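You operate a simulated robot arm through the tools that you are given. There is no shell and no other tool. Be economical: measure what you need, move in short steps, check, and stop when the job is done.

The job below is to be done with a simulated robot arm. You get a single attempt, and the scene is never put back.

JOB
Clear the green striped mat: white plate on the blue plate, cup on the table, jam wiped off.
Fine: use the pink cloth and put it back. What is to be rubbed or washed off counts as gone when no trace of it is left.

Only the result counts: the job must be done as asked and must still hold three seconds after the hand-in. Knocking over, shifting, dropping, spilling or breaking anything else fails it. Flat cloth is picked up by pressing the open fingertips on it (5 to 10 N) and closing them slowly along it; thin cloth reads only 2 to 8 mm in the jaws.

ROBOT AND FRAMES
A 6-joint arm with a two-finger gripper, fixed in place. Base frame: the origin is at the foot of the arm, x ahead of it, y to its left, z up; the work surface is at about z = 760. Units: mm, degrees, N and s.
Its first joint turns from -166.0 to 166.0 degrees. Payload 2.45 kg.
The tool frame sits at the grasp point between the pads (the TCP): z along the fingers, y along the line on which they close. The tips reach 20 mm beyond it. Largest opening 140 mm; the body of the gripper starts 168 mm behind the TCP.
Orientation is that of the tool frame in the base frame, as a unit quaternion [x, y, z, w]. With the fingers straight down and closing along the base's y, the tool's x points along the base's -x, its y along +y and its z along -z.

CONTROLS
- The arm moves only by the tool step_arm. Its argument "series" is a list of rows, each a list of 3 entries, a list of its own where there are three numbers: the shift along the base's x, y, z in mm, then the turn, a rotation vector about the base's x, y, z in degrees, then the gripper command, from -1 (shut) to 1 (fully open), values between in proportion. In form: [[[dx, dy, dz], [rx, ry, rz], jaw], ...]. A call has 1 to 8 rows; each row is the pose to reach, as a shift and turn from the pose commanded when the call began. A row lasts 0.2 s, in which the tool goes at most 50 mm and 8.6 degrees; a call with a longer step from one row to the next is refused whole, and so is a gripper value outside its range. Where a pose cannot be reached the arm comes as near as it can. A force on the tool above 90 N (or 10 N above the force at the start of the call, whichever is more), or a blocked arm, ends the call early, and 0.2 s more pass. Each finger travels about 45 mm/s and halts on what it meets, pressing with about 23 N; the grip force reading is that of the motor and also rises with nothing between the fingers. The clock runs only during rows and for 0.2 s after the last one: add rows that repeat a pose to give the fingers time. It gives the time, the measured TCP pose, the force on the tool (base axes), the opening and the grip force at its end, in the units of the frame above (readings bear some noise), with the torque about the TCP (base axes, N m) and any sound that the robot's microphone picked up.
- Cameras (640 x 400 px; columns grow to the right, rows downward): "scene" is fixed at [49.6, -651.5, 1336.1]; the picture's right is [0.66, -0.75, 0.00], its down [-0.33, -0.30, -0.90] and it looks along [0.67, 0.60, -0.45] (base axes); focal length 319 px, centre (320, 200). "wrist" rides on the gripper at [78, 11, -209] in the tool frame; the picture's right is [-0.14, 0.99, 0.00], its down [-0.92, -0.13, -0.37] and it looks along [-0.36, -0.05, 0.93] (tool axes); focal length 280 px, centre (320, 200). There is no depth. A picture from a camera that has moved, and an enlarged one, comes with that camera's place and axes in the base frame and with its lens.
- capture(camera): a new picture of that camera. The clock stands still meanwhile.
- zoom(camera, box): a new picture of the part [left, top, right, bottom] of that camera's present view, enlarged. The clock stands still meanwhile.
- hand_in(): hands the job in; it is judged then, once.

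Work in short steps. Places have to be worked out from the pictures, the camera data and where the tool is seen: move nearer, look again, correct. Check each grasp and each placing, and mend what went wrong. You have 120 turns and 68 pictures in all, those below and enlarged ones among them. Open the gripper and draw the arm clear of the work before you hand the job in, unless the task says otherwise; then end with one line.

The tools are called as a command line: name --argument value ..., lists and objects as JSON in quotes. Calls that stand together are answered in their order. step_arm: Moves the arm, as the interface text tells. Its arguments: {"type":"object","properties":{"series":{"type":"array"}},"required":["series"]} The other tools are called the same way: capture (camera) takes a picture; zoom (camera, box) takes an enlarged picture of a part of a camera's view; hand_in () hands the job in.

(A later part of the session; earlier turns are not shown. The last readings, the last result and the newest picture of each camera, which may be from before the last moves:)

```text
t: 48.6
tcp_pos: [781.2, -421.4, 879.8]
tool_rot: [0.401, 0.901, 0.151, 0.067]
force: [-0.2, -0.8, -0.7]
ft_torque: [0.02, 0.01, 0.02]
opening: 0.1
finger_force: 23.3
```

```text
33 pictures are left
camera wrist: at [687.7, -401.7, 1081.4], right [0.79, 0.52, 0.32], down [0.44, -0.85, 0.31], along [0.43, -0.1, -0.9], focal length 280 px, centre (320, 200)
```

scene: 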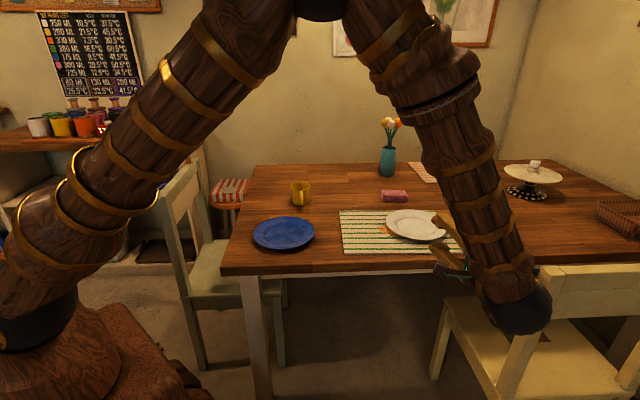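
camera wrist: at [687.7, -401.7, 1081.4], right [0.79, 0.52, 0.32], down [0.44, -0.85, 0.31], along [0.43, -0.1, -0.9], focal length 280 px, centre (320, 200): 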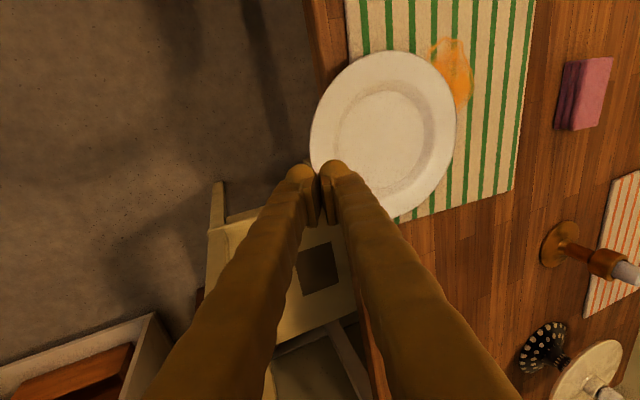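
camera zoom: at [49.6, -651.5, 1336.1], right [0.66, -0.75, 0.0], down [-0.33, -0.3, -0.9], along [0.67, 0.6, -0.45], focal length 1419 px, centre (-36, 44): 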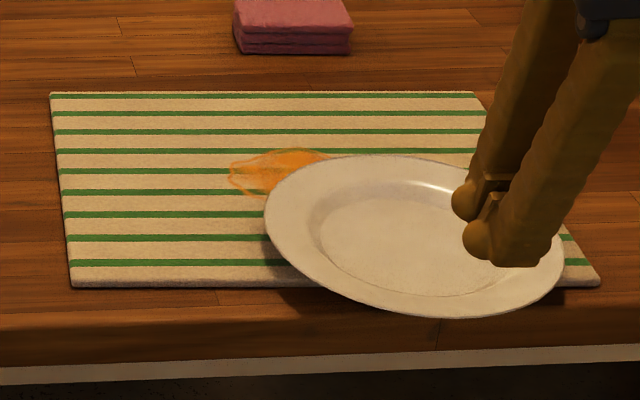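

The plate now overhangs by about 25 mm, with its centre near (860, -331) and near rim point at (784, -399, 778). The mat and the jam are undisturbed. I'm backing off and pitching to 12° below horizontal with a 40 mm opening.

step_arm --series '[[[-6, -3, 0], [5.6, -6.2, 0], -0.8], [[-12, -6, 0], [11.3, -12.5, 0], -0.43], [[-18, -9, 0], [16.9, -18.8, 0], -0.43], [[-24, -12, 0], [22.6, -25, 0], -0.43], [[-30, -15, 0], [28.2, -31.3, 0], -0.43], [[-36, -18, 0], [33.9, -37.6, 0], -0.43], [[-42, -18, 0], [39.5, -43.8, 0], -0.43], [[-42, -18, 0], [39.5, -43.8, 0], -0.43]]'

step_arm --series '[[[0, 0, -30], [0, 0, 0], -0.43], [[0, 0, -60], [0, 0, 0], -0.43], [[0, 0, -85], [0, 0, 0], -0.43], [[0, 0, -104], [0, 0, 0], -0.43], [[0, 0, -104], [0, 0, 0], -0.43]]'

zoom --camera "wrist" --box '[200, 50, 400, 250]'

zoom --camera "scene" --box '[340, 190, 500, 290]'

```text
t: 50.4
tcp_pos: [739.9, -439.2, 881.4]
tool_rot: [0.317, 0.71, 0.575, 0.256]
force: [1.0, 0.0, -0.2]
ft_torque: [0.01, 0.0, 0.01]
opening: 39.9
finger_force: 0.0
```

```text
t: 51.6
tcp_pos: [740.1, -439.7, 778.3]
tool_rot: [0.315, 0.71, 0.575, 0.256]
force: [-0.3, 0.2, 0.1]
ft_torque: [0.01, 0.02, 0.02]
opening: 39.8
finger_force: 0.1
```

```text
2.00 times, centred on (300, 150) of wrist
camera zoom: at [538.2, -516.7, 831.6], right [0.25, 0.04, 0.97], down [0.33, -0.94, -0.05], along [0.91, 0.33, -0.24], focal length 561 px, centre (360, 300)
```

zoom: 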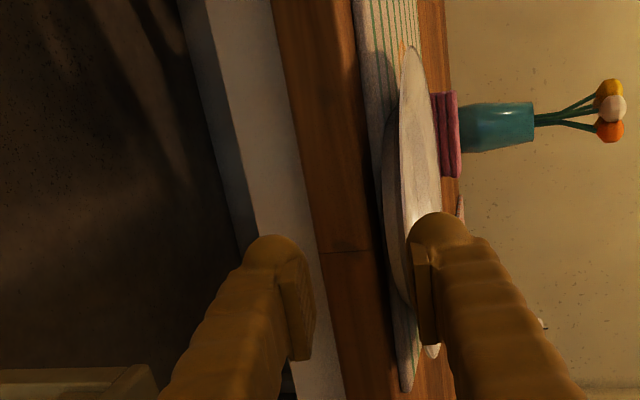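

```text
4.00 times, centred on (420, 240) of scene
camera zoom: at [49.6, -651.5, 1336.1], right [0.66, -0.75, 0.0], down [-0.33, -0.3, -0.9], along [0.67, 0.6, -0.45], focal length 1277 px, centre (-80, 40)
```

zoom: 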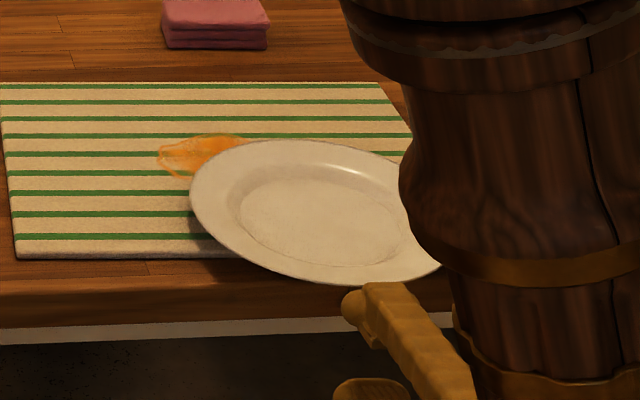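

The rim edge projects exactly where I computed, at (784, -399, 776), lying between the fingers. I'm advancing 57 mm level so the pads overlap the rim by about 18 mm.

step_arm --series '[[[11, 10, 0], [0, 0, 0], -0.43], [[22, 20, 0], [0, 0, 0], -0.43], [[31, 28, -1], [0, 0, 0], -0.5], [[37, 33.5, -1.5], [0, 0, 0], -0.5], [[42.4, 38.1, -1.5], [0, 0, 0], -0.5], [[42.4, 38.1, -1.5], [0, 0, 0], -0.5]]'

zoom --camera "wrist" --box '[220, 70, 400, 250]'

```text
t: 53.0
tcp_pos: [781.8, -400.3, 774.8]
tool_rot: [0.316, 0.71, 0.575, 0.256]
force: [-0.4, 0.7, 0.2]
ft_torque: [0.01, 0.03, -0.05]
opening: 35.4
finger_force: 0.2
```

```text
2.22 times, centred on (310, 160) of wrist
camera zoom: at [580.6, -478.4, 829.5], right [0.25, 0.04, 0.97], down [0.33, -0.94, -0.05], along [0.91, 0.33, -0.24], focal length 623 px, centre (342, 289)
```

zoom: 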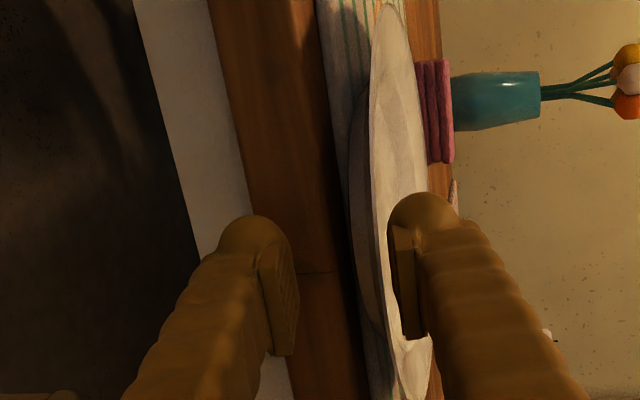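

The white rim edge is closer to the upper pad and computes to z≈785, so I'm raising the tool 9 mm to centre it and looking again.

step_arm --series '[[[0, 0, 5], [0, 0, 0], -0.5], [[0, 0, 9], [0, 0, 0], -0.5], [[0, 0, 9], [0, 0, 0], -0.5]]'

zoom --camera "wrist" --box '[220, 70, 400, 250]'

```text
t: 53.8
tcp_pos: [782.5, -401.6, 784.6]
tool_rot: [0.316, 0.71, 0.575, 0.256]
force: [0.0, 0.0, -1.0]
ft_torque: [0.0, 0.02, 0.03]
opening: 35.1
finger_force: 0.1
```

```text
2.22 times, centred on (310, 160) of wrist
camera zoom: at [580.7, -478.6, 838.3], right [0.25, 0.04, 0.97], down [0.33, -0.94, -0.05], along [0.91, 0.33, -0.24], focal length 623 px, centre (342, 289)
```

zoom: 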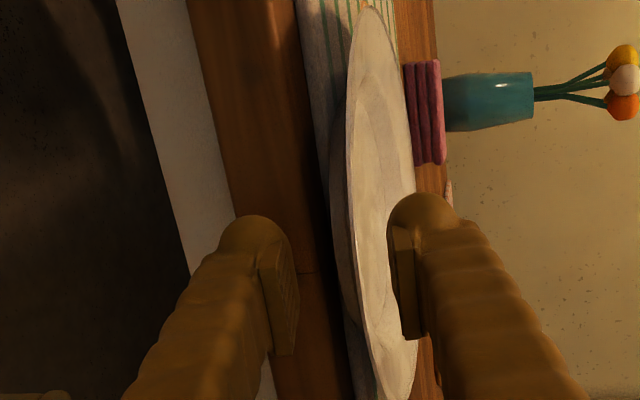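

The rim is now centred between the pads. I'm closing slowly.

step_arm --series '[[[0, 0, 0], [0, 0, 0], -0.6], [[0, 0, 0], [0, 0, 0], -0.7], [[0, 0, 0], [0, 0, 0], -0.8], [[0, 0, 0], [0, 0, 0], -0.9], [[0, 0, 0], [0, 0, 0], -1], [[0, 0, 0], [0, 0, 0], -1], [[0, 0, 0], [0, 0, 0], -1]]'

zoom --camera "wrist" --box '[220, 70, 400, 250]'

```text
t: 55.4
tcp_pos: [783.2, -401.0, 784.0]
tool_rot: [0.316, 0.71, 0.575, 0.257]
force: [-2.5, -3.0, 2.1]
ft_torque: [0.02, -0.02, -0.05]
opening: 0.1
finger_force: 23.4
```

```text
2.22 times, centred on (310, 160) of wrist
camera zoom: at [580.7, -478.7, 838.3], right [0.25, 0.04, 0.97], down [0.33, -0.94, -0.05], along [0.91, 0.33, -0.24], focal length 623 px, centre (342, 289)
```

zoom: 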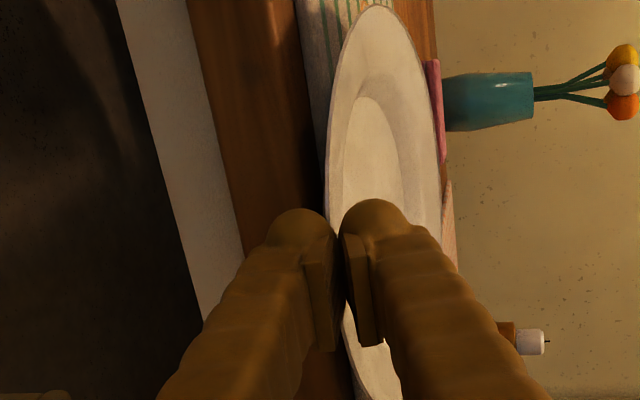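

The jaws shut on nothing, so I'm checking from the scene camera where the rim is.

zoom --camera "scene" --box '[350, 200, 450, 280]'

```text
5.00 times, centred on (400, 240) of scene
camera zoom: at [49.6, -651.5, 1336.1], right [0.66, -0.75, 0.0], down [-0.33, -0.3, -0.9], along [0.67, 0.6, -0.45], focal length 1596 px, centre (-80, 0)
```

zoom: 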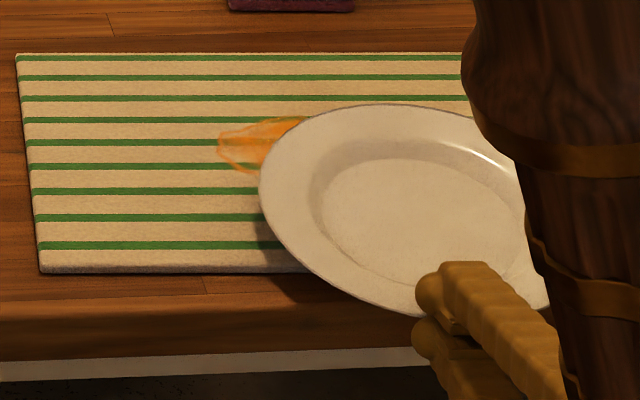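

The jaws seem to have closed above or in front of the rim, with the plate tipped slightly. I'm retreating straight back slowly and looking again.

step_arm --series '[[[-4, -3.5, 0], [0, 0, 0], -1], [[-9, -8, 0], [0, 0, 0], -1], [[-15, -13.4, 0], [0, 0, 0], -1], [[-22, -20, 0], [0, 0, 0], -1], [[-37, -33, 0], [0, 0, 0], -0.6], [[-45, -40, 0], [0, 0, 0], -0.5]]'

zoom --camera "wrist" --box '[200, 50, 400, 250]'

zoom --camera "scene" --box '[350, 200, 450, 280]'

```text
t: 56.8
tcp_pos: [736.7, -441.3, 784.8]
tool_rot: [0.316, 0.71, 0.575, 0.256]
force: [-0.3, 0.2, -0.8]
ft_torque: [0.03, 0.02, 0.0]
opening: 35.0
finger_force: 0.0
```

```text
2.00 times, centred on (300, 150) of wrist
camera zoom: at [535.6, -518.7, 838.1], right [0.25, 0.04, 0.97], down [0.33, -0.94, -0.05], along [0.91, 0.33, -0.24], focal length 561 px, centre (360, 300)
```

zoom: 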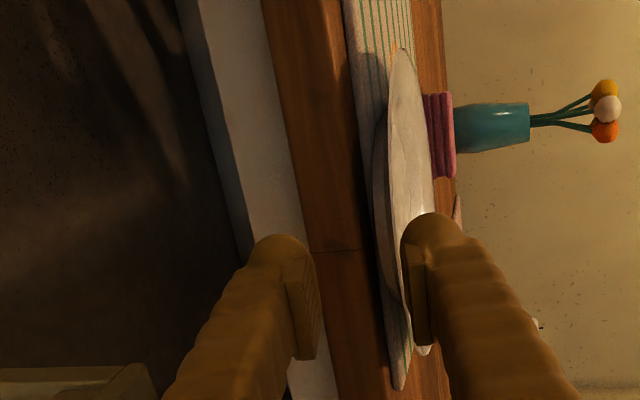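

```text
5.00 times, centred on (400, 240) of scene
camera zoom: at [49.6, -651.5, 1336.1], right [0.66, -0.75, 0.0], down [-0.33, -0.3, -0.9], along [0.67, 0.6, -0.45], focal length 1596 px, centre (-80, 0)
```

zoom: 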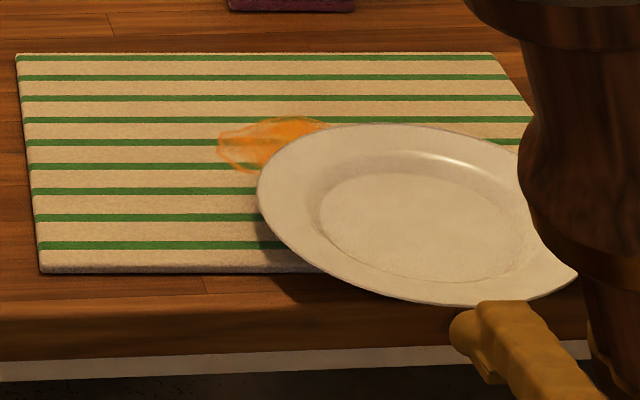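

Combining the views, the rim top is nearer z≈785 and its edge about 10 mm deeper than I assumed, so the tips barely overlapped and slipped off. With 21 mm beneath the rim over bare table, a nearly level approach fits: pitch to 6°, gap 18 mm, mid-plane about 783.

step_arm --series '[[[0, 0, 0], [4, -4.5, 0], -0.6], [[0, 0, 0], [4, -4.5, 0], -0.74], [[7, 6.3, 0], [4, -4.5, 0], -0.74], [[14, 12.6, 0], [4, -4.5, 0], -0.74], [[21, 19, 0], [4, -4.5, 0], -0.74], [[21, 19, 0], [4, -4.5, 0], -0.74]]'

zoom --camera "wrist" --box '[220, 70, 400, 250]'

```text
t: 58.2
tcp_pos: [758.7, -421.7, 783.7]
tool_rot: [0.302, 0.678, 0.612, 0.273]
force: [0.5, 0.4, -0.1]
ft_torque: [-0.02, -0.02, 0.03]
opening: 17.9
finger_force: 0.0
```

```text
2.22 times, centred on (310, 160) of wrist
camera zoom: at [553.3, -502.1, 816.8], right [0.17, -0.03, 0.99], down [0.33, -0.94, -0.09], along [0.93, 0.34, -0.15], focal length 623 px, centre (342, 289)
```

zoom: 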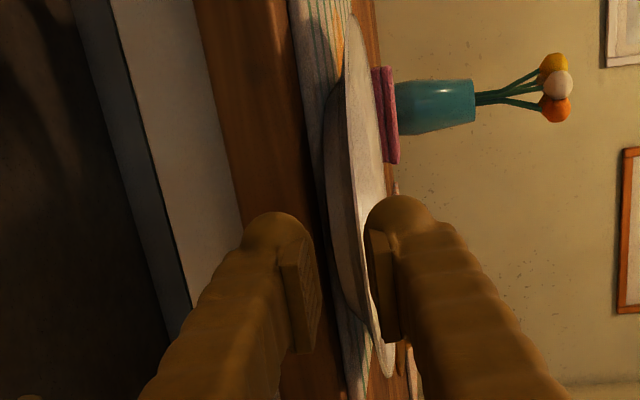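

The gray area is the plate's underside, which confirms the rim edge at z≈785. I'm going in level, deeper (TCP about 8 mm past the edge, tips about 28 mm under it) with a 17 mm gap, just above table level.

step_arm --series '[[[5, 4.5, 1], [0, 0, 0], -0.76], [[10, 9, 1], [0, 0, 0], -0.76], [[15, 13.5, 1], [0, 0, 0], -0.76], [[20, 18, 1], [0, 0, 0], -0.76], [[25, 22.5, 1], [0, 0, 0], -0.76], [[28.5, 25.6, 1], [0, 0, 0], -0.76], [[28.5, 25.6, 1], [0, 0, 0], -0.76]]'

zoom --camera "wrist" --box '[240, 90, 380, 230]'

```text
t: 59.8
tcp_pos: [787.7, -396.4, 785.3]
tool_rot: [0.303, 0.679, 0.611, 0.271]
force: [-1.1, -0.5, 0.0]
ft_torque: [-0.01, -0.03, 0.02]
opening: 17.1
finger_force: 0.1
```

```text
2.86 times, centred on (310, 160) of wrist
camera zoom: at [581.8, -476.6, 817.9], right [0.17, -0.03, 0.99], down [0.33, -0.94, -0.09], along [0.93, 0.34, -0.15], focal length 801 px, centre (349, 314)
```

zoom: 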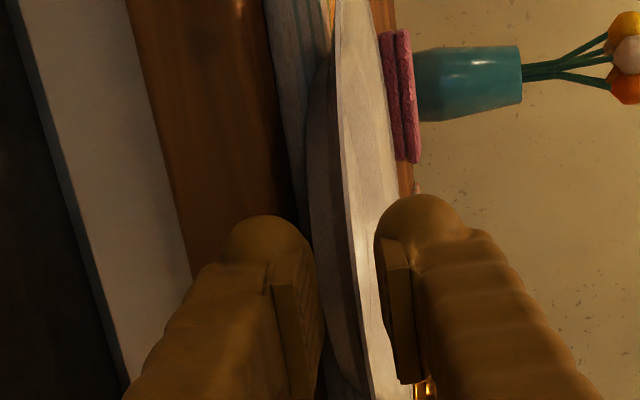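

There is no collision and the rim edge runs between the pads. I'm closing gradually.

step_arm --series '[[[0, 0, 0], [0, 0, 0], -0.82], [[0, 0, 0], [0, 0, 0], -0.87], [[0, 0, 0], [0, 0, 0], -0.92], [[0, 0, 0], [0, 0, 0], -0.96], [[0, 0, 0], [0, 0, 0], -1], [[0, 0, 0], [0, 0, 0], -1]]'

```text
t: 61.2
tcp_pos: [787.7, -397.2, 785.3]
tool_rot: [0.302, 0.679, 0.612, 0.272]
force: [-0.3, 0.7, 1.0]
ft_torque: [0.07, 0.12, -0.03]
opening: 6.1
finger_force: 22.7
```

I have it gripped at 6.1 mm. I'm lifting slowly.

step_arm --series '[[[0, 0, 2], [0, 0, 0], -1], [[0, 0, 4], [0, 0, 0], -1], [[0, 0, 8], [0, 0, 0], -1], [[0, 0, 13], [0, 0, 0], -1], [[0, 0, 19], [0, 0, 0], -1], [[0, 0, 25], [0, 0, 0], -1], [[0, 0, 28], [0, 0, 0], -1], [[0, 0, 28], [0, 0, 0], -1]]'

capture --camera "scene"

```text
t: 63.0
tcp_pos: [788.2, -396.0, 813.8]
tool_rot: [0.303, 0.679, 0.611, 0.272]
force: [0.1, 0.5, -2.1]
ft_torque: [-0.09, 0.15, 0.0]
opening: 6.2
finger_force: 23.3
```

```text
22 pictures are left
```

scene: 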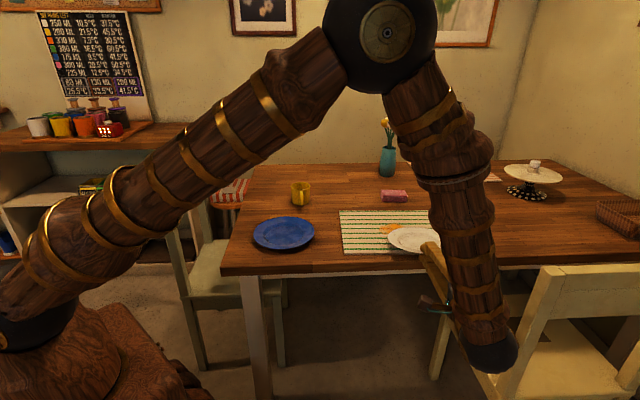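

The plate is fully carried: weight 2.1 N, firm at 6.2 mm. I'm lifting further and checking its tilt.

step_arm --series '[[[0, 0, 5], [0, 0, 0], -1], [[0, 0, 15], [0, 0, 0], -1], [[0, 0, 28], [0, 0, 0], -1], [[0, 0, 42], [0, 0, 0], -1], [[0, 0, 56], [0, 0, 0], -1], [[0, 0, 68], [0, 0, 0], -1], [[0, 0, 76], [0, 0, 0], -1], [[0, 0, 80], [0, 0, 0], -1]]'

zoom --camera "scene" --box '[340, 170, 480, 280]'

```text
t: 64.8
tcp_pos: [786.5, -397.4, 893.5]
tool_rot: [0.302, 0.679, 0.611, 0.272]
force: [-0.9, -0.8, -3.0]
ft_torque: [-0.2, 0.2, 0.0]
opening: 5.9
finger_force: 23.3
```

```text
3.64 times, centred on (410, 225) of scene
camera zoom: at [49.6, -651.5, 1336.1], right [0.66, -0.75, 0.0], down [-0.33, -0.3, -0.9], along [0.67, 0.6, -0.45], focal length 1161 px, centre (-7, 109)
```

zoom: 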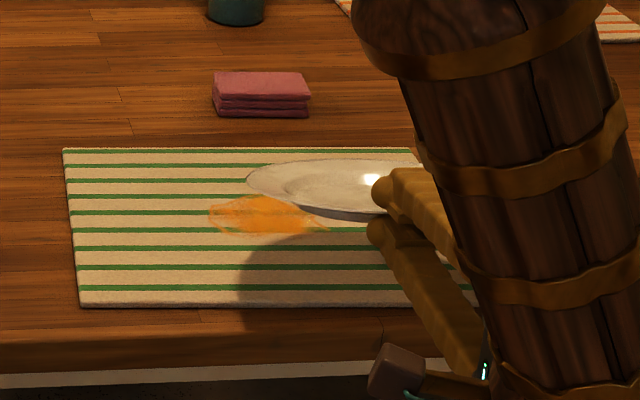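

The plate hangs about 15° nose-down in the grip but is secure. I'm carrying it toward the blue plate (centre about (624, 21)), turning the heading to 65° so the gripper body stays off the table edge.

step_arm --series '[[[-5, 8, 0], [0, 0, 1], -1], [[-16, 26, 0], [0, 0, 4], -1], [[-30, 49, 0], [0, 0, 7], -1], [[-45, 74, 0], [0, 0, 11], -1], [[-60, 99, 0], [0, 0, 15], -1], [[-75, 124, 0], [0, 0, 19], -1], [[-88, 145, 0], [0, 0, 22], -1], [[-95, 156, 0], [0, 0, 23], -1]]'

step_arm --series '[[[-5, 8, 0], [0.9, -0.4, 0], -1], [[-16, 26, 0], [1.8, -0.8, 0], -1], [[-30, 49, 0], [3.6, -1.7, 0], -1], [[-46, 76, 0], [5.4, -2.5, 0], -1], [[-64, 106, 0], [6.8, -3.2, 0], -1], [[-83, 137, 0], [8.2, -3.8, 0], -1], [[-98, 163, 0], [9.1, -4.2, 0], -1], [[-105, 175, 0], [9.1, -4.2, 0], -1]]'

capture --camera "scene"

capture --camera "wrist"

```text
t: 66.6
tcp_pos: [691.8, -239.9, 892.1]
tool_rot: [0.16, 0.726, 0.654, 0.144]
force: [-0.1, 1.0, -3.2]
ft_torque: [-0.28, 0.13, 0.02]
opening: 5.7
finger_force: 23.0
```

```text
t: 68.4
tcp_pos: [586.1, -65.6, 893.1]
tool_rot: [0.147, 0.665, 0.715, 0.158]
force: [-0.2, 0.2, -2.2]
ft_torque: [-0.27, 0.14, 0.01]
opening: 5.8
finger_force: 22.7
```

```text
20 pictures are left
```

scene: 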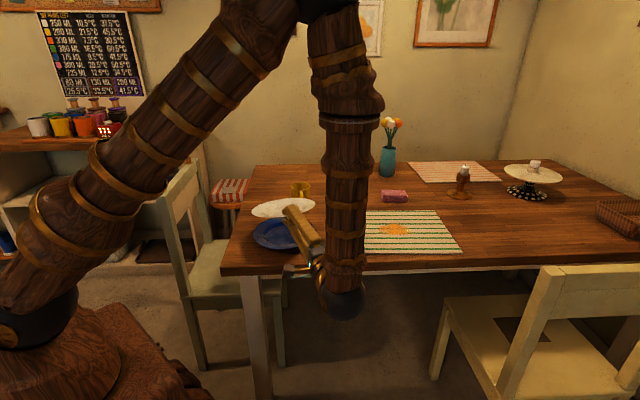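

```text
19 pictures are left
camera wrist: at [427.7, -222.3, 888.9], right [0.1, -0.12, 0.99], down [0.68, -0.71, -0.15], along [0.72, 0.69, 0.02], focal length 280 px, centre (320, 200)
```

wrist: 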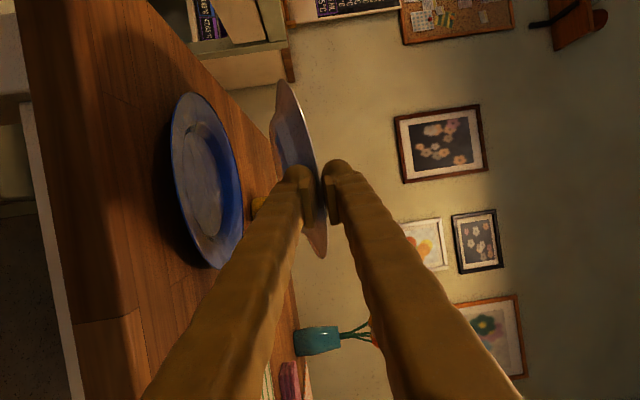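

The white plate is aligned over the blue one within several mm. I'm lowering it most of the way.

step_arm --series '[[[0, 0, -6], [0, 0, 0], -1], [[0, 0, -18], [0, 0, 0], -1], [[0, 0, -32], [0, 0, 0], -1], [[0, 0, -46], [0, 0, 0], -1], [[0, 0, -58], [0, 0, 0], -1], [[0, 0, -67], [0, 0, 0], -1], [[0, 0, -72], [0, 0, 0], -1], [[0, 0, -72], [0, 0, 0], -1]]'

zoom --camera "scene" --box '[230, 190, 350, 280]'

```text
t: 70.2
tcp_pos: [587.4, -65.8, 821.2]
tool_rot: [0.147, 0.666, 0.714, 0.159]
force: [0.2, -0.2, -2.2]
ft_torque: [-0.21, 0.12, 0.01]
opening: 5.8
finger_force: 22.6
```

```text
4.44 times, centred on (290, 235) of scene
camera zoom: at [49.6, -651.5, 1336.1], right [0.66, -0.75, 0.0], down [-0.33, -0.3, -0.9], along [0.67, 0.6, -0.45], focal length 1419 px, centre (453, 44)
```

zoom: 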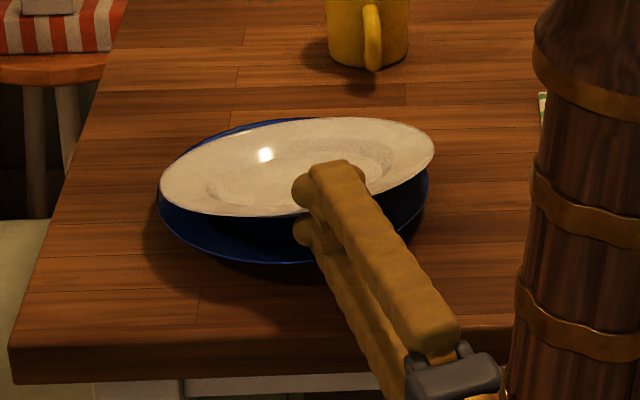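

It is well centred, with under 5 mm of offset. I'm lowering slowly to contact.

step_arm --series '[[[0, 0, -4], [0, 0, 0], -1], [[0, 0, -8], [0, 0, 0], -1], [[0, 0, -11], [0, 0, 0], -1], [[0, 0, -14], [0, 0, 0], -1], [[0, 0, -17], [0, 0, 0], -1], [[0, 0, -17], [0, 0, 0], -1]]'

```text
t: 71.6
tcp_pos: [586.8, -65.1, 803.7]
tool_rot: [0.147, 0.666, 0.714, 0.159]
force: [-1.3, 0.3, -2.0]
ft_torque: [-0.15, 0.08, 0.01]
opening: 6.0
finger_force: 23.2
```

The torque is falling, so the far side is settling onto the blue plate. I'm continuing in fine steps.

step_arm --series '[[[0, 0, -2], [0, 0, 0], -1], [[0, 0, -4], [0, 0, 0], -1], [[0, 0, -6], [0, 0, 0], -1], [[0, 0, -7], [0, 0, 0], -1], [[0, 0, -7], [0, 0, 0], -1]]'

zoom --camera "scene" --box '[230, 190, 350, 280]'

```text
t: 72.8
tcp_pos: [587.3, -65.3, 796.9]
tool_rot: [0.147, 0.665, 0.715, 0.158]
force: [-3.6, -4.2, 7.9]
ft_torque: [-0.12, 0.04, 0.07]
opening: 6.2
finger_force: 23.2
```

```text
4.44 times, centred on (290, 235) of scene
camera zoom: at [49.6, -651.5, 1336.1], right [0.66, -0.75, 0.0], down [-0.33, -0.3, -0.9], along [0.67, 0.6, -0.45], focal length 1419 px, centre (453, 44)
```

zoom: 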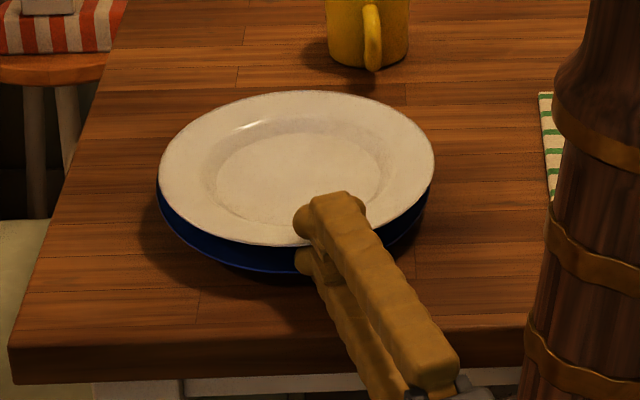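

The plates are stacked, but the lower finger is pressing the blue rim slightly. I'm raising 4 mm, opening a little while rising so the lower finger holds its height, then withdrawing straight back.

step_arm --series '[[[0, 0, 2], [0, 0, 0], -1], [[0, 0, 3.5], [0, 0, 0], -1], [[0, 0, 5], [0, 0, 0], -0.86], [[0, 0, 7], [0, 0, 0], -0.8], [[0, 0, 7], [0, 0, 0], -0.8]]'

step_arm --series '[[[-3, -6, 0], [0, 0, 0], -0.8], [[-7, -14, 0], [0, 0, 0], -0.8], [[-11, -23, 0], [0, 0, 0], -0.8], [[-16, -34, 0], [0, 0, 0], -0.8], [[-23, -50, 0], [0, 0, 0], -0.8], [[-34, -72, 0], [0, 0, 0], -0.8], [[-34, -72, 0], [0, 0, 0], -0.8]]'

zoom --camera "scene" --box '[230, 190, 350, 280]'

```text
t: 74.0
tcp_pos: [586.5, -64.3, 804.2]
tool_rot: [0.147, 0.665, 0.715, 0.158]
force: [2.1, 0.9, 6.5]
ft_torque: [0.22, 0.02, -0.03]
opening: 9.2
finger_force: 0.1
```

```text
t: 75.6
tcp_pos: [552.9, -137.5, 802.8]
tool_rot: [0.148, 0.665, 0.715, 0.158]
force: [2.7, 0.8, 6.9]
ft_torque: [0.16, -0.04, -0.11]
opening: 9.7
finger_force: 0.2
```

```text
4.44 times, centred on (290, 235) of scene
camera zoom: at [49.6, -651.5, 1336.1], right [0.66, -0.75, 0.0], down [-0.33, -0.3, -0.9], along [0.67, 0.6, -0.45], focal length 1419 px, centre (453, 44)
```

zoom: 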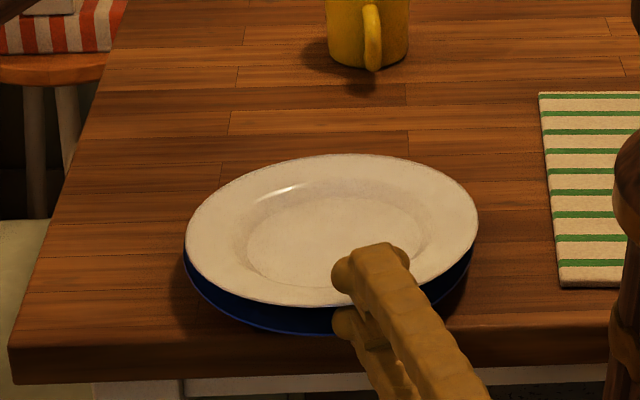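

Both plates were dragged along because the lower finger was pressing on the blue rim (7 N). I'll use the same coupling to push them back along the same line.

step_arm --series '[[[3, 6, 0], [0, 0, 0], -0.8], [[8, 17, 0], [0, 0, 0], -0.8], [[13, 28, 0], [0, 0, 0], -0.8], [[18, 39, 0], [0, 0, 0], -0.8], [[23, 50, 0], [0, 0, 0], -0.8], [[28, 61, 0], [0, 0, 0], -0.8], [[34, 72, 0], [0, 0, 0], -0.8], [[34, 72, 0], [0, 0, 0], -0.8]]'

zoom --camera "scene" --box '[230, 190, 350, 280]'

```text
t: 77.4
tcp_pos: [586.5, -65.6, 804.3]
tool_rot: [0.148, 0.665, 0.715, 0.159]
force: [-2.8, -4.0, 10.2]
ft_torque: [0.02, 0.06, 0.06]
opening: 6.5
finger_force: 0.0
```

```text
4.44 times, centred on (290, 235) of scene
camera zoom: at [49.6, -651.5, 1336.1], right [0.66, -0.75, 0.0], down [-0.33, -0.3, -0.9], along [0.67, 0.6, -0.45], focal length 1419 px, centre (453, 44)
```

zoom: 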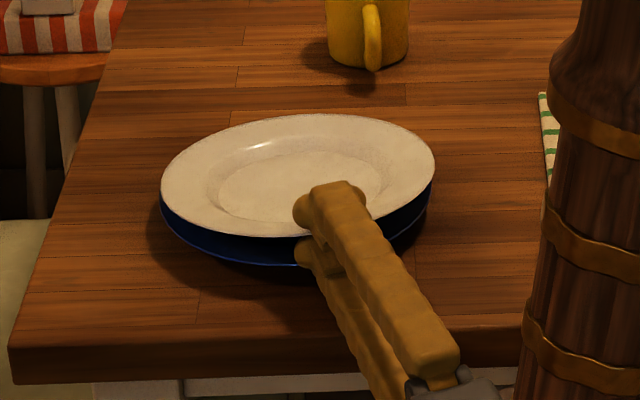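

The blue plate is back within a few mm of its original outline. I'm now raising with the opening command held, so the lower finger comes off the blue rim before I withdraw.

step_arm --series '[[[0, 0, 2], [0, 0, 0], -0.84], [[0, 0, 4], [0, 0, 0], -0.84], [[0, 0, 5.5], [0, 0, 0], -0.84], [[0, 0, 5.5], [0, 0, 0], -0.84]]'

```text
t: 78.4
tcp_pos: [586.6, -66.5, 809.8]
tool_rot: [0.148, 0.665, 0.715, 0.159]
force: [-0.7, -0.5, -2.0]
ft_torque: [-0.06, -0.01, 0.04]
opening: 12.6
finger_force: 1.0
```

The lower finger is clear of the blue rim and carries only the white edge. I'm opening slightly more with a small rise.

step_arm --series '[[[0, 0, 1], [0, 0, 0], -0.78], [[0, 0, 2], [0, 0, 0], -0.74], [[0, 0, 2], [0, 0, 0], -0.74]]'

zoom --camera "scene" --box '[230, 190, 350, 280]'

```text
t: 79.2
tcp_pos: [587.0, -65.7, 812.5]
tool_rot: [0.147, 0.665, 0.715, 0.158]
force: [-0.6, 0.4, -1.5]
ft_torque: [-0.01, 0.02, 0.03]
opening: 19.3
finger_force: 0.4
```

```text
4.44 times, centred on (290, 235) of scene
camera zoom: at [49.6, -651.5, 1336.1], right [0.66, -0.75, 0.0], down [-0.33, -0.3, -0.9], along [0.67, 0.6, -0.45], focal length 1419 px, centre (453, 44)
```

zoom: 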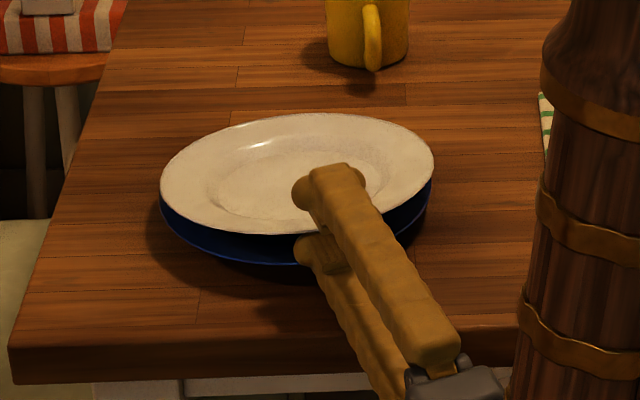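

The load is about half the plate's weight, so nothing is jammed. I'm lowering 3 mm and withdrawing briskly so friction can't drag the plates.

step_arm --series '[[[0, 0, -1.5], [0, 0, 0], -0.74], [[0, 0, -3], [0, 0, 0], -0.74], [[-19, -41, -3], [0, 0, 0], -0.74], [[-38, -82, -3], [0, 0, 0], -0.74], [[-55, -120, -3], [0, 0, 0], -0.74], [[-60, -130, -3], [0, 0, 0], -0.74]]'

zoom --camera "scene" --box '[230, 190, 350, 280]'

```text
t: 80.6
tcp_pos: [527.6, -196.0, 809.5]
tool_rot: [0.147, 0.666, 0.714, 0.158]
force: [-0.6, 0.7, -0.2]
ft_torque: [-0.01, -0.01, 0.02]
opening: 18.2
finger_force: 0.1
```

```text
4.44 times, centred on (290, 235) of scene
camera zoom: at [49.6, -651.5, 1336.1], right [0.66, -0.75, 0.0], down [-0.33, -0.3, -0.9], along [0.67, 0.6, -0.45], focal length 1419 px, centre (453, 44)
```

zoom: 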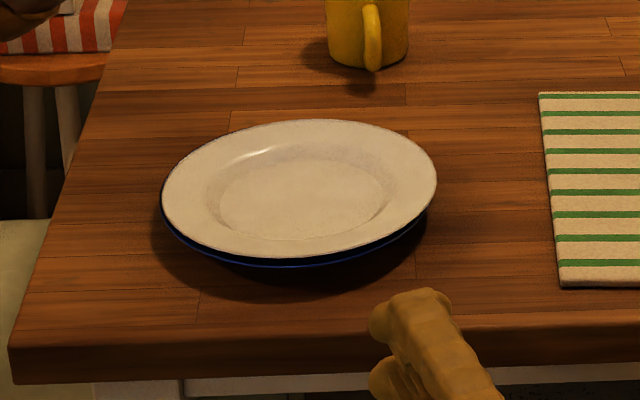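

The white plate sits flat on the blue one, and the blue is within about 2 mm of its start. Now the cloth: I'm raising and turning the tool back to pointing down.

step_arm --series '[[[0, 0, 12], [-7.6, 3.6, 0], -0.5], [[0, 0, 28], [-15.2, 7.1, 0], 0], [[0, 0, 48], [-22.8, 10.7, 0], 0.3], [[0, 0, 70], [-30.4, 14.2, 0], 0.5], [[0, 0, 95], [-38.1, 17.8, 0], 0.5], [[0, 0, 120], [-45.7, 21.3, 0], 0.5], [[0, 0, 140], [-53.3, 24.9, 0], 0.5], [[0, 0, 150], [-60.9, 28.4, 0], 0.5]]'

step_arm --series '[[[30, 8, 10], [-7, 3.2, 0], 0.5], [[70, 16, 20], [-13.6, 6.3, 0], 0.5], [[110, 24, 30], [-20, 9.5, 0], 0.5], [[150, 32, 40], [-24.4, 11.4, 0], 0.5], [[190, 40, 50], [-24.4, 11.4, 0], 0.5]]'

```text
t: 82.4
tcp_pos: [528.0, -195.2, 958.8]
tool_rot: [0.21, 0.95, 0.225, 0.05]
force: [0.5, 0.9, 0.0]
ft_torque: [0.03, -0.02, -0.02]
opening: 105.0
finger_force: 0.0
```

```text
t: 83.6
tcp_pos: [716.5, -155.1, 1008.1]
tool_rot: [0.217, 0.976, -0.001, 0.001]
force: [0.3, 0.0, 0.2]
ft_torque: [0.01, 0.03, 0.0]
opening: 105.1
finger_force: 0.1
```

The tool points down at yaw -25°. I'm yawing to -48° (closing across the cloth's short side), moving over the free table, then tilting 40° toward the cloth.

step_arm --series '[[[30, 30, -5], [0, 0, -4], 0.5], [[60, 60, -10], [0, 0, -8], 0.5], [[90, 95, -20], [0, 0, -12], 0.5], [[120, 130, -30], [0, 0, -16], 0.5], [[150, 165, -35], [0, 0, -20], 0.5], [[175, 195, -40], [0, 0, -23.3], 0.5]]'

step_arm --series '[[[10, -5, -5], [-6, -5.3, 0], 0.5], [[22, -15, -10], [-12, -10.6, 0], 0.5], [[36, -28, -20], [-18, -16, 0], 0.5], [[52, -45, -30], [-24, -21.3, 0], 0.5], [[70, -62, -40], [-29.8, -26.6, 0], 0.5], [[90, -80, -50], [-29.8, -26.6, 0], 0.5]]'

capture --camera "wrist"

```text
t: 85.0
tcp_pos: [892.3, 40.9, 969.0]
tool_rot: [0.41, 0.912, 0.0, 0.0]
force: [0.6, 0.4, 1.0]
ft_torque: [-0.01, -0.05, 0.02]
opening: 105.0
finger_force: 0.1
```

```text
t: 86.4
tcp_pos: [983.5, -39.7, 919.3]
tool_rot: [0.385, 0.857, -0.139, 0.313]
force: [0.1, 0.8, 0.1]
ft_torque: [0.01, 0.02, -0.01]
opening: 105.1
finger_force: 0.0
```

```text
12 pictures are left
camera wrist: at [862.3, 113.6, 1029.0], right [0.81, 0.58, 0.09], down [0.22, -0.44, 0.87], along [0.55, -0.69, -0.48], focal length 280 px, centre (320, 200)
```

wrist: 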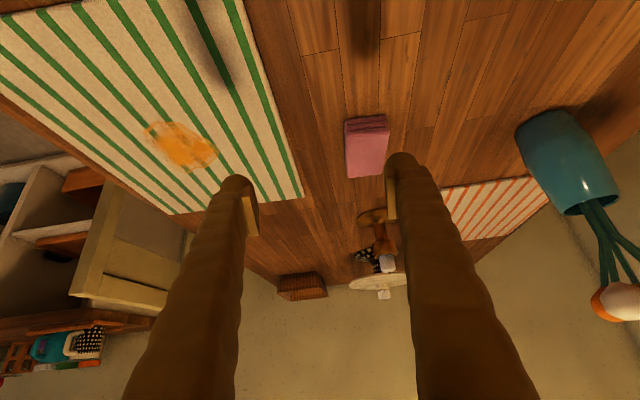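

The cloth is at about (1120, -95), 58 mm wide and about 27 mm thick, lying along the heading. I'm moving over it.

step_arm --series '[[[25, -9, 0], [0, 0, 0], 0.35], [[52, -19, -5], [0, 0, 0], 0.3], [[80, -29, -15], [0, 0, 0], 0.3], [[108, -39, -30], [0, 0, 0], 0.3], [[129.5, -47.3, -50], [0, 0, 0], 0.3], [[129.5, -47.3, -75], [0, 0, 0], 0.3], [[129.5, -47.3, -75], [0, 0, 0], 0.3]]'

capture --camera "wrist"

```text
t: 88.0
tcp_pos: [1111.6, -86.2, 843.8]
tool_rot: [0.385, 0.857, -0.14, 0.312]
force: [-0.4, 0.2, -0.7]
ft_torque: [0.02, -0.02, -0.01]
opening: 90.9
finger_force: 0.1
```

```text
11 pictures are left
camera wrist: at [991.3, 65.3, 953.6], right [0.81, 0.58, 0.09], down [0.22, -0.44, 0.87], along [0.54, -0.69, -0.48], focal length 280 px, centre (320, 200)
```

wrist: 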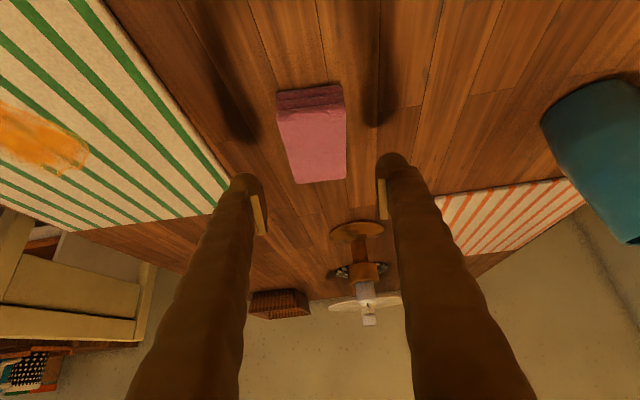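

I refine the cloth centre to (1120, -97) with its axis aligned to the heading. I'm descending to straddle it with the tips about 8 mm above the table.

step_arm --series '[[[2, -3, -12], [0, 0, 0], 0.3], [[4, -6, -26], [0, 0, 0], 0.3], [[5, -7, -37], [0, 0, 0], 0.3], [[5, -7, -46], [0, 0, 0], 0.3], [[5, -7, -48], [0, 0, 0], 0.3]]'

step_arm --series '[[[0, 0, 0], [0, 0, 0], 0.1], [[0, 0, 0], [0, 0, 0], -0.1], [[0, 0, 0], [0, 0, 0], -0.3], [[0, 0, 0], [0, 0, 0], -0.5], [[0, 0, 0], [0, 0, 0], -0.7], [[0, 0, 0], [0, 0, 0], -0.85], [[0, 0, 0], [0, 0, 0], -1], [[0, 0, 0], [0, 0, 0], -1]]'

zoom --camera "scene" --box '[350, 160, 450, 230]'

```text
t: 89.2
tcp_pos: [1116.9, -94.1, 795.6]
tool_rot: [0.385, 0.857, -0.14, 0.311]
force: [0.3, -0.5, 0.3]
ft_torque: [-0.02, 0.0, -0.02]
opening: 91.1
finger_force: 0.1
```

```text
t: 91.0
tcp_pos: [1117.7, -94.0, 795.8]
tool_rot: [0.385, 0.858, -0.14, 0.311]
force: [0.1, 0.0, 0.8]
ft_torque: [0.0, 0.02, -0.03]
opening: 54.6
finger_force: 23.1
```

```text
5.71 times, centred on (400, 195) of scene
camera zoom: at [49.6, -651.5, 1336.1], right [0.66, -0.75, 0.0], down [-0.33, -0.3, -0.9], along [0.67, 0.6, -0.45], focal length 1824 px, centre (-137, 229)
```

zoom: 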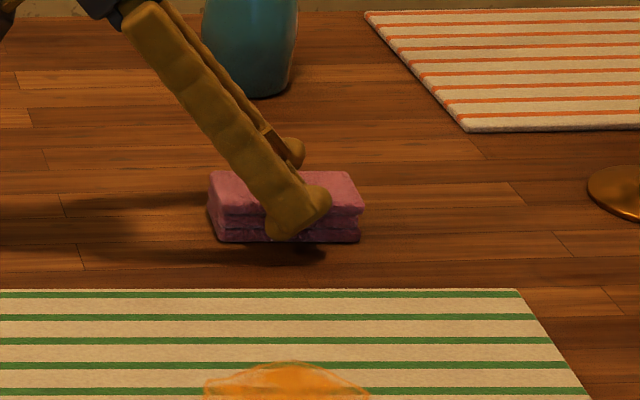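

The cloth is gripped at 54.6 mm; I note the return pose as (1117.7, -94.0, 795.8). I'm lifting it and carrying it to the jam at about (905, -230).

step_arm --series '[[[0, 0, 3], [0, 0, 0], -1], [[0, 0, 10], [0, 0, 0], -1], [[0, 0, 20], [0, 0, 0], -1], [[0, 0, 32], [0, 0, 0], -1], [[0, 0, 40], [0, 0, 0], -1], [[0, 0, 40], [0, 0, 0], -1]]'

step_arm --series '[[[-15, -9, 0], [0, 0, 0], -1], [[-45, -28, 0], [0, 0, 0], -1], [[-80, -50, 0], [0, 0, 0], -1], [[-115, -71, 0], [0, 0, 0], -1], [[-150, -93, 0], [0, 0, 0], -1], [[-182, -113, 0], [0, 0, 0], -1], [[-205, -127, 0], [0, 0, 0], -1], [[-215.7, -133, 0], [0, 0, 0], -1]]'

zoom --camera "scene" --box '[330, 180, 470, 270]'

```text
t: 92.4
tcp_pos: [1116.0, -94.9, 835.3]
tool_rot: [0.385, 0.858, -0.14, 0.311]
force: [-0.4, -0.2, -0.2]
ft_torque: [-0.01, -0.02, -0.02]
opening: 54.9
finger_force: 22.9
```

```text
t: 94.2
tcp_pos: [900.5, -228.5, 836.2]
tool_rot: [0.385, 0.857, -0.14, 0.311]
force: [0.6, -0.3, -0.7]
ft_torque: [0.04, -0.01, 0.02]
opening: 55.0
finger_force: 23.1
```

```text
4.44 times, centred on (400, 225) of scene
camera zoom: at [49.6, -651.5, 1336.1], right [0.66, -0.75, 0.0], down [-0.33, -0.3, -0.9], along [0.67, 0.6, -0.45], focal length 1419 px, centre (-36, 89)
```

zoom: 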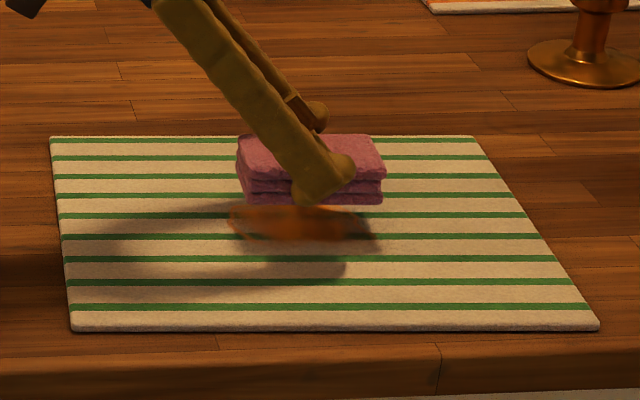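

The cloth hangs level right above the jam. I'm lowering to near contact, then finely.

step_arm --series '[[[0, 0, -10], [0, 0, 0], -1], [[0, 0, -22], [0, 0, 0], -1], [[0, 0, -31], [0, 0, 0], -1], [[0, 0, -34], [0, 0, 0], -1], [[0, 0, -35], [0, 0, 0], -1], [[0, 0, -35], [0, 0, 0], -1]]'

step_arm --series '[[[0, 0, -1], [0, 0, 0], -1], [[0, 0, -1], [0, 0, 0], -1]]'

```text
t: 95.6
tcp_pos: [900.7, -227.9, 802.8]
tool_rot: [0.385, 0.857, -0.139, 0.312]
force: [-3.2, -0.5, 32.8]
ft_torque: [0.02, 0.16, -0.02]
opening: 55.1
finger_force: 23.3
```

```text
t: 96.2
tcp_pos: [900.9, -227.7, 800.3]
tool_rot: [0.385, 0.857, -0.141, 0.312]
force: [8.0, -4.6, 33.6]
ft_torque: [0.25, 0.07, -0.06]
opening: 55.2
finger_force: 22.9
```

Contact is at 33 N, which is more than I want. I'm easing up to about 10 N.

step_arm --series '[[[0, 0, 1.2], [0, 0, 0], -1], [[0, 0, 1.2], [0, 0, 0], -1]]'

```text
t: 96.8
tcp_pos: [898.9, -227.8, 800.9]
tool_rot: [0.384, 0.858, -0.14, 0.312]
force: [7.6, -3.3, 19.0]
ft_torque: [0.16, 0.0, -0.01]
opening: 54.8
finger_force: 22.4
```

step_arm --series '[[[0, 0, 0.7], [0, 0, 0], -1], [[0, 0, 0.7], [0, 0, 0], -1]]'

```text
t: 97.4
tcp_pos: [899.4, -227.8, 800.7]
tool_rot: [0.385, 0.858, -0.139, 0.311]
force: [0.9, 3.2, 4.2]
ft_torque: [0.14, 0.04, -0.07]
opening: 55.1
finger_force: 23.2
```

Now about 4 N. I'm pressing slightly more (-0.2 mm) and making the first gentle strokes across the jam.

step_arm --series '[[[7.5, 6.6, -0.2], [0, 0, 0], -1], [[15, 13.3, -0.2], [0, 0, 0], -1], [[22, 20, -0.2], [0, 0, 0], -1], [[15, 13.3, -0.2], [0, 0, 0], -1], [[0, 0, -0.2], [0, 0, 0], -1], [[-11, -10, -0.2], [0, 0, 0], -1], [[-22, -20, -0.2], [0, 0, 0], -1], [[0, 0, -0.2], [0, 0, 0], -1]]'

zoom --camera "scene" --box '[330, 180, 470, 270]'

```text
t: 99.2
tcp_pos: [901.9, -227.5, 801.5]
tool_rot: [0.386, 0.857, -0.14, 0.312]
force: [0.2, 0.2, -0.5]
ft_torque: [0.0, 0.02, -0.01]
opening: 54.9
finger_force: 22.9
```

```text
4.44 times, centred on (400, 225) of scene
camera zoom: at [49.6, -651.5, 1336.1], right [0.66, -0.75, 0.0], down [-0.33, -0.3, -0.9], along [0.67, 0.6, -0.45], focal length 1419 px, centre (-36, 89)
```

zoom: 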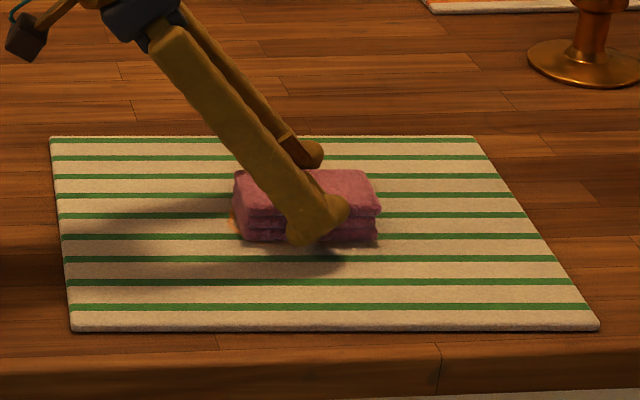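

The strokes are cleaning and the mat has not moved. Contact faded and a trace shows at the left end, so I'm lowering 0.8 mm and covering the left end with u-offset strokes.

step_arm --series '[[[0, 0, -0.5], [0, 0, 0], -1], [[-8, 9, -0.8], [0, 0, 0], -1], [[-16, 18, -0.8], [0, 0, 0], -1], [[-1, 31, -0.8], [0, 0, 0], -1], [[14, 44, -0.8], [0, 0, 0], -1], [[-1, 31, -0.8], [0, 0, 0], -1], [[-16, 18, -0.8], [0, 0, 0], -1]]'

step_arm --series '[[[-15, -13, 0], [0, 0, 0], -1], [[-26, -23, 0], [0, 0, 0], -1], [[-15, -13, 0], [0, 0, 0], -1], [[0, 0, 0], [0, 0, 0], -1]]'

```text
t: 100.8
tcp_pos: [883.5, -211.0, 800.0]
tool_rot: [0.385, 0.857, -0.14, 0.312]
force: [2.5, 0.4, 2.8]
ft_torque: [0.05, 0.03, -0.06]
opening: 55.2
finger_force: 23.0
```

```text
t: 101.8
tcp_pos: [884.7, -209.2, 800.5]
tool_rot: [0.386, 0.857, -0.14, 0.311]
force: [-4.8, -2.2, 8.9]
ft_torque: [-0.06, 0.16, -0.03]
opening: 54.9
finger_force: 22.9
```

The force is a good 3–9 N. Now strokes at the centre and the right end.

step_arm --series '[[[16, -18, -0.2], [0, 0, 0], -1], [[32, -4, -0.2], [0, 0, 0], -1], [[45, 8, -0.2], [0, 0, 0], -1], [[30, -5, -0.2], [0, 0, 0], -1], [[16, -18, -0.2], [0, 0, 0], -1], [[2, -30, -0.2], [0, 0, 0], -1], [[-10, -41, -0.2], [0, 0, 0], -1], [[16, -18, -0.2], [0, 0, 0], -1]]'

step_arm --series '[[[10, -11, -0.2], [0, 0, 0], -1], [[20, -22, -0.2], [0, 0, 0], -1], [[35, -9, -0.2], [0, 0, 0], -1], [[48, 3, -0.2], [0, 0, 0], -1], [[34, -10, -0.2], [0, 0, 0], -1], [[20, -22, -0.2], [0, 0, 0], -1], [[6, -34, -0.2], [0, 0, 0], -1], [[-6, -45, -0.2], [0, 0, 0], -1]]'

```text
t: 103.6
tcp_pos: [900.4, -227.5, 799.7]
tool_rot: [0.385, 0.857, -0.141, 0.312]
force: [-7.8, -5.4, 14.1]
ft_torque: [-0.04, 0.28, 0.05]
opening: 55.0
finger_force: 22.2
```

```text
t: 105.4
tcp_pos: [895.4, -273.7, 799.4]
tool_rot: [0.384, 0.858, -0.14, 0.312]
force: [-0.7, -1.5, 2.1]
ft_torque: [0.04, 0.03, 0.02]
opening: 55.1
finger_force: 23.5
```

Contact was kept throughout. I'm lifting 60 mm and aside to inspect the mat.

step_arm --series '[[[2, 4, 10], [0, 0, 0], -1], [[10, 30, 35], [0, 0, 0], -1], [[30, 65, 60], [0, 0, 0], -1], [[60, 100, 70], [0, 0, 0], -1], [[95, 130, 70], [0, 0, 0], -1], [[120, 150, 70], [0, 0, 0], -1], [[120, 150, 70], [0, 0, 0], -1]]'

zoom --camera "scene" --box '[350, 195, 440, 250]'

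```text
t: 107.0
tcp_pos: [1015.0, -123.2, 870.9]
tool_rot: [0.385, 0.857, -0.14, 0.312]
force: [0.4, -0.9, -0.8]
ft_torque: [0.01, -0.04, -0.02]
opening: 55.1
finger_force: 23.0
```

```text
7.11 times, centred on (395, 222) of scene
camera zoom: at [49.6, -651.5, 1336.1], right [0.66, -0.75, 0.0], down [-0.33, -0.3, -0.9], along [0.67, 0.6, -0.45], focal length 2270 px, centre (-213, 40)
```

zoom: 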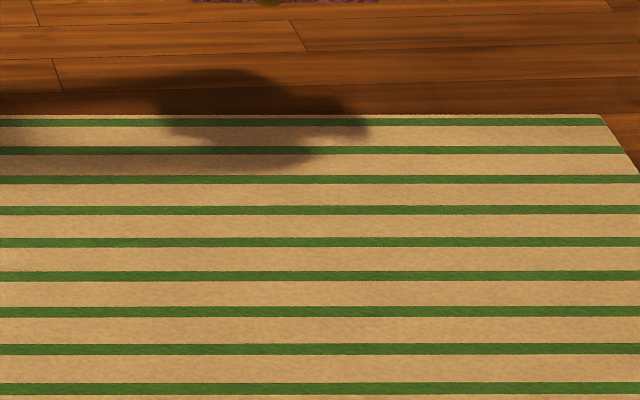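

No trace of jam is left and the mat is in place. I'm returning the cloth to its original spot at TCP (1117.5, -94).

step_arm --series '[[[15, 4, 0], [0, 0, 0], -1], [[45, 13, 0], [0, 0, 0], -1], [[78, 22, -10], [0, 0, 0], -1], [[98, 28, -25], [0, 0, 0], -1], [[102.3, 29.2, -42], [0, 0, 0], -1], [[102.3, 29.2, -58], [0, 0, 0], -1], [[102.3, 29.2, -68], [0, 0, 0], -1], [[102.3, 29.2, -70], [0, 0, 0], -1]]'

step_arm --series '[[[0, 0, -1], [0, 0, 0], -1], [[0, 0, -2], [0, 0, 0], -1], [[0, 0, -3], [0, 0, 0], -1], [[0, 0, -3], [0, 0, 0], -1]]'

```text
t: 108.8
tcp_pos: [1117.5, -93.6, 800.7]
tool_rot: [0.385, 0.858, -0.139, 0.311]
force: [0.5, 0.8, -0.5]
ft_torque: [0.01, 0.01, 0.01]
opening: 55.0
finger_force: 23.2
```

```text
t: 109.8
tcp_pos: [1117.4, -93.9, 797.6]
tool_rot: [0.385, 0.858, -0.139, 0.311]
force: [-0.3, 0.9, -0.6]
ft_torque: [-0.03, -0.02, -0.02]
opening: 55.1
finger_force: 23.2
```

There is no contact yet. I'm continuing down slowly.

step_arm --series '[[[0, 0, -0.8], [0, 0, 0], -1], [[0, 0, -1.6], [0, 0, 0], -1], [[0, 0, -2.4], [0, 0, 0], -1], [[0, 0, -2.4], [0, 0, 0], -1]]'

```text
t: 110.8
tcp_pos: [1118.3, -91.9, 793.8]
tool_rot: [0.385, 0.857, -0.14, 0.312]
force: [-0.9, -0.2, -1.3]
ft_torque: [-0.04, 0.0, 0.0]
opening: 55.2
finger_force: 23.0
```

step_arm --series '[[[0, 0, -0.7], [0, 0, 0], -1], [[0, 0, -1.4], [0, 0, 0], -1], [[0, 0, -1.4], [0, 0, 0], -1]]'

zoom --camera "scene" --box '[350, 160, 450, 230]'

```text
t: 111.6
tcp_pos: [1118.8, -93.4, 793.6]
tool_rot: [0.385, 0.857, -0.14, 0.312]
force: [0.4, -1.0, 0.3]
ft_torque: [-0.03, 0.01, -0.03]
opening: 54.9
finger_force: 22.7
```

```text
5.71 times, centred on (400, 195) of scene
camera zoom: at [49.6, -651.5, 1336.1], right [0.66, -0.75, 0.0], down [-0.33, -0.3, -0.9], along [0.67, 0.6, -0.45], focal length 1824 px, centre (-137, 229)
```

zoom: 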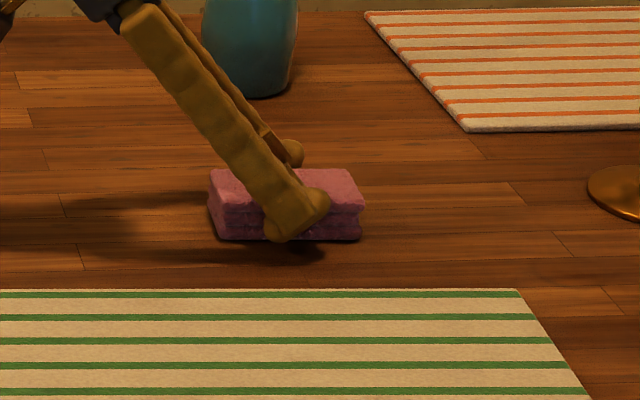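

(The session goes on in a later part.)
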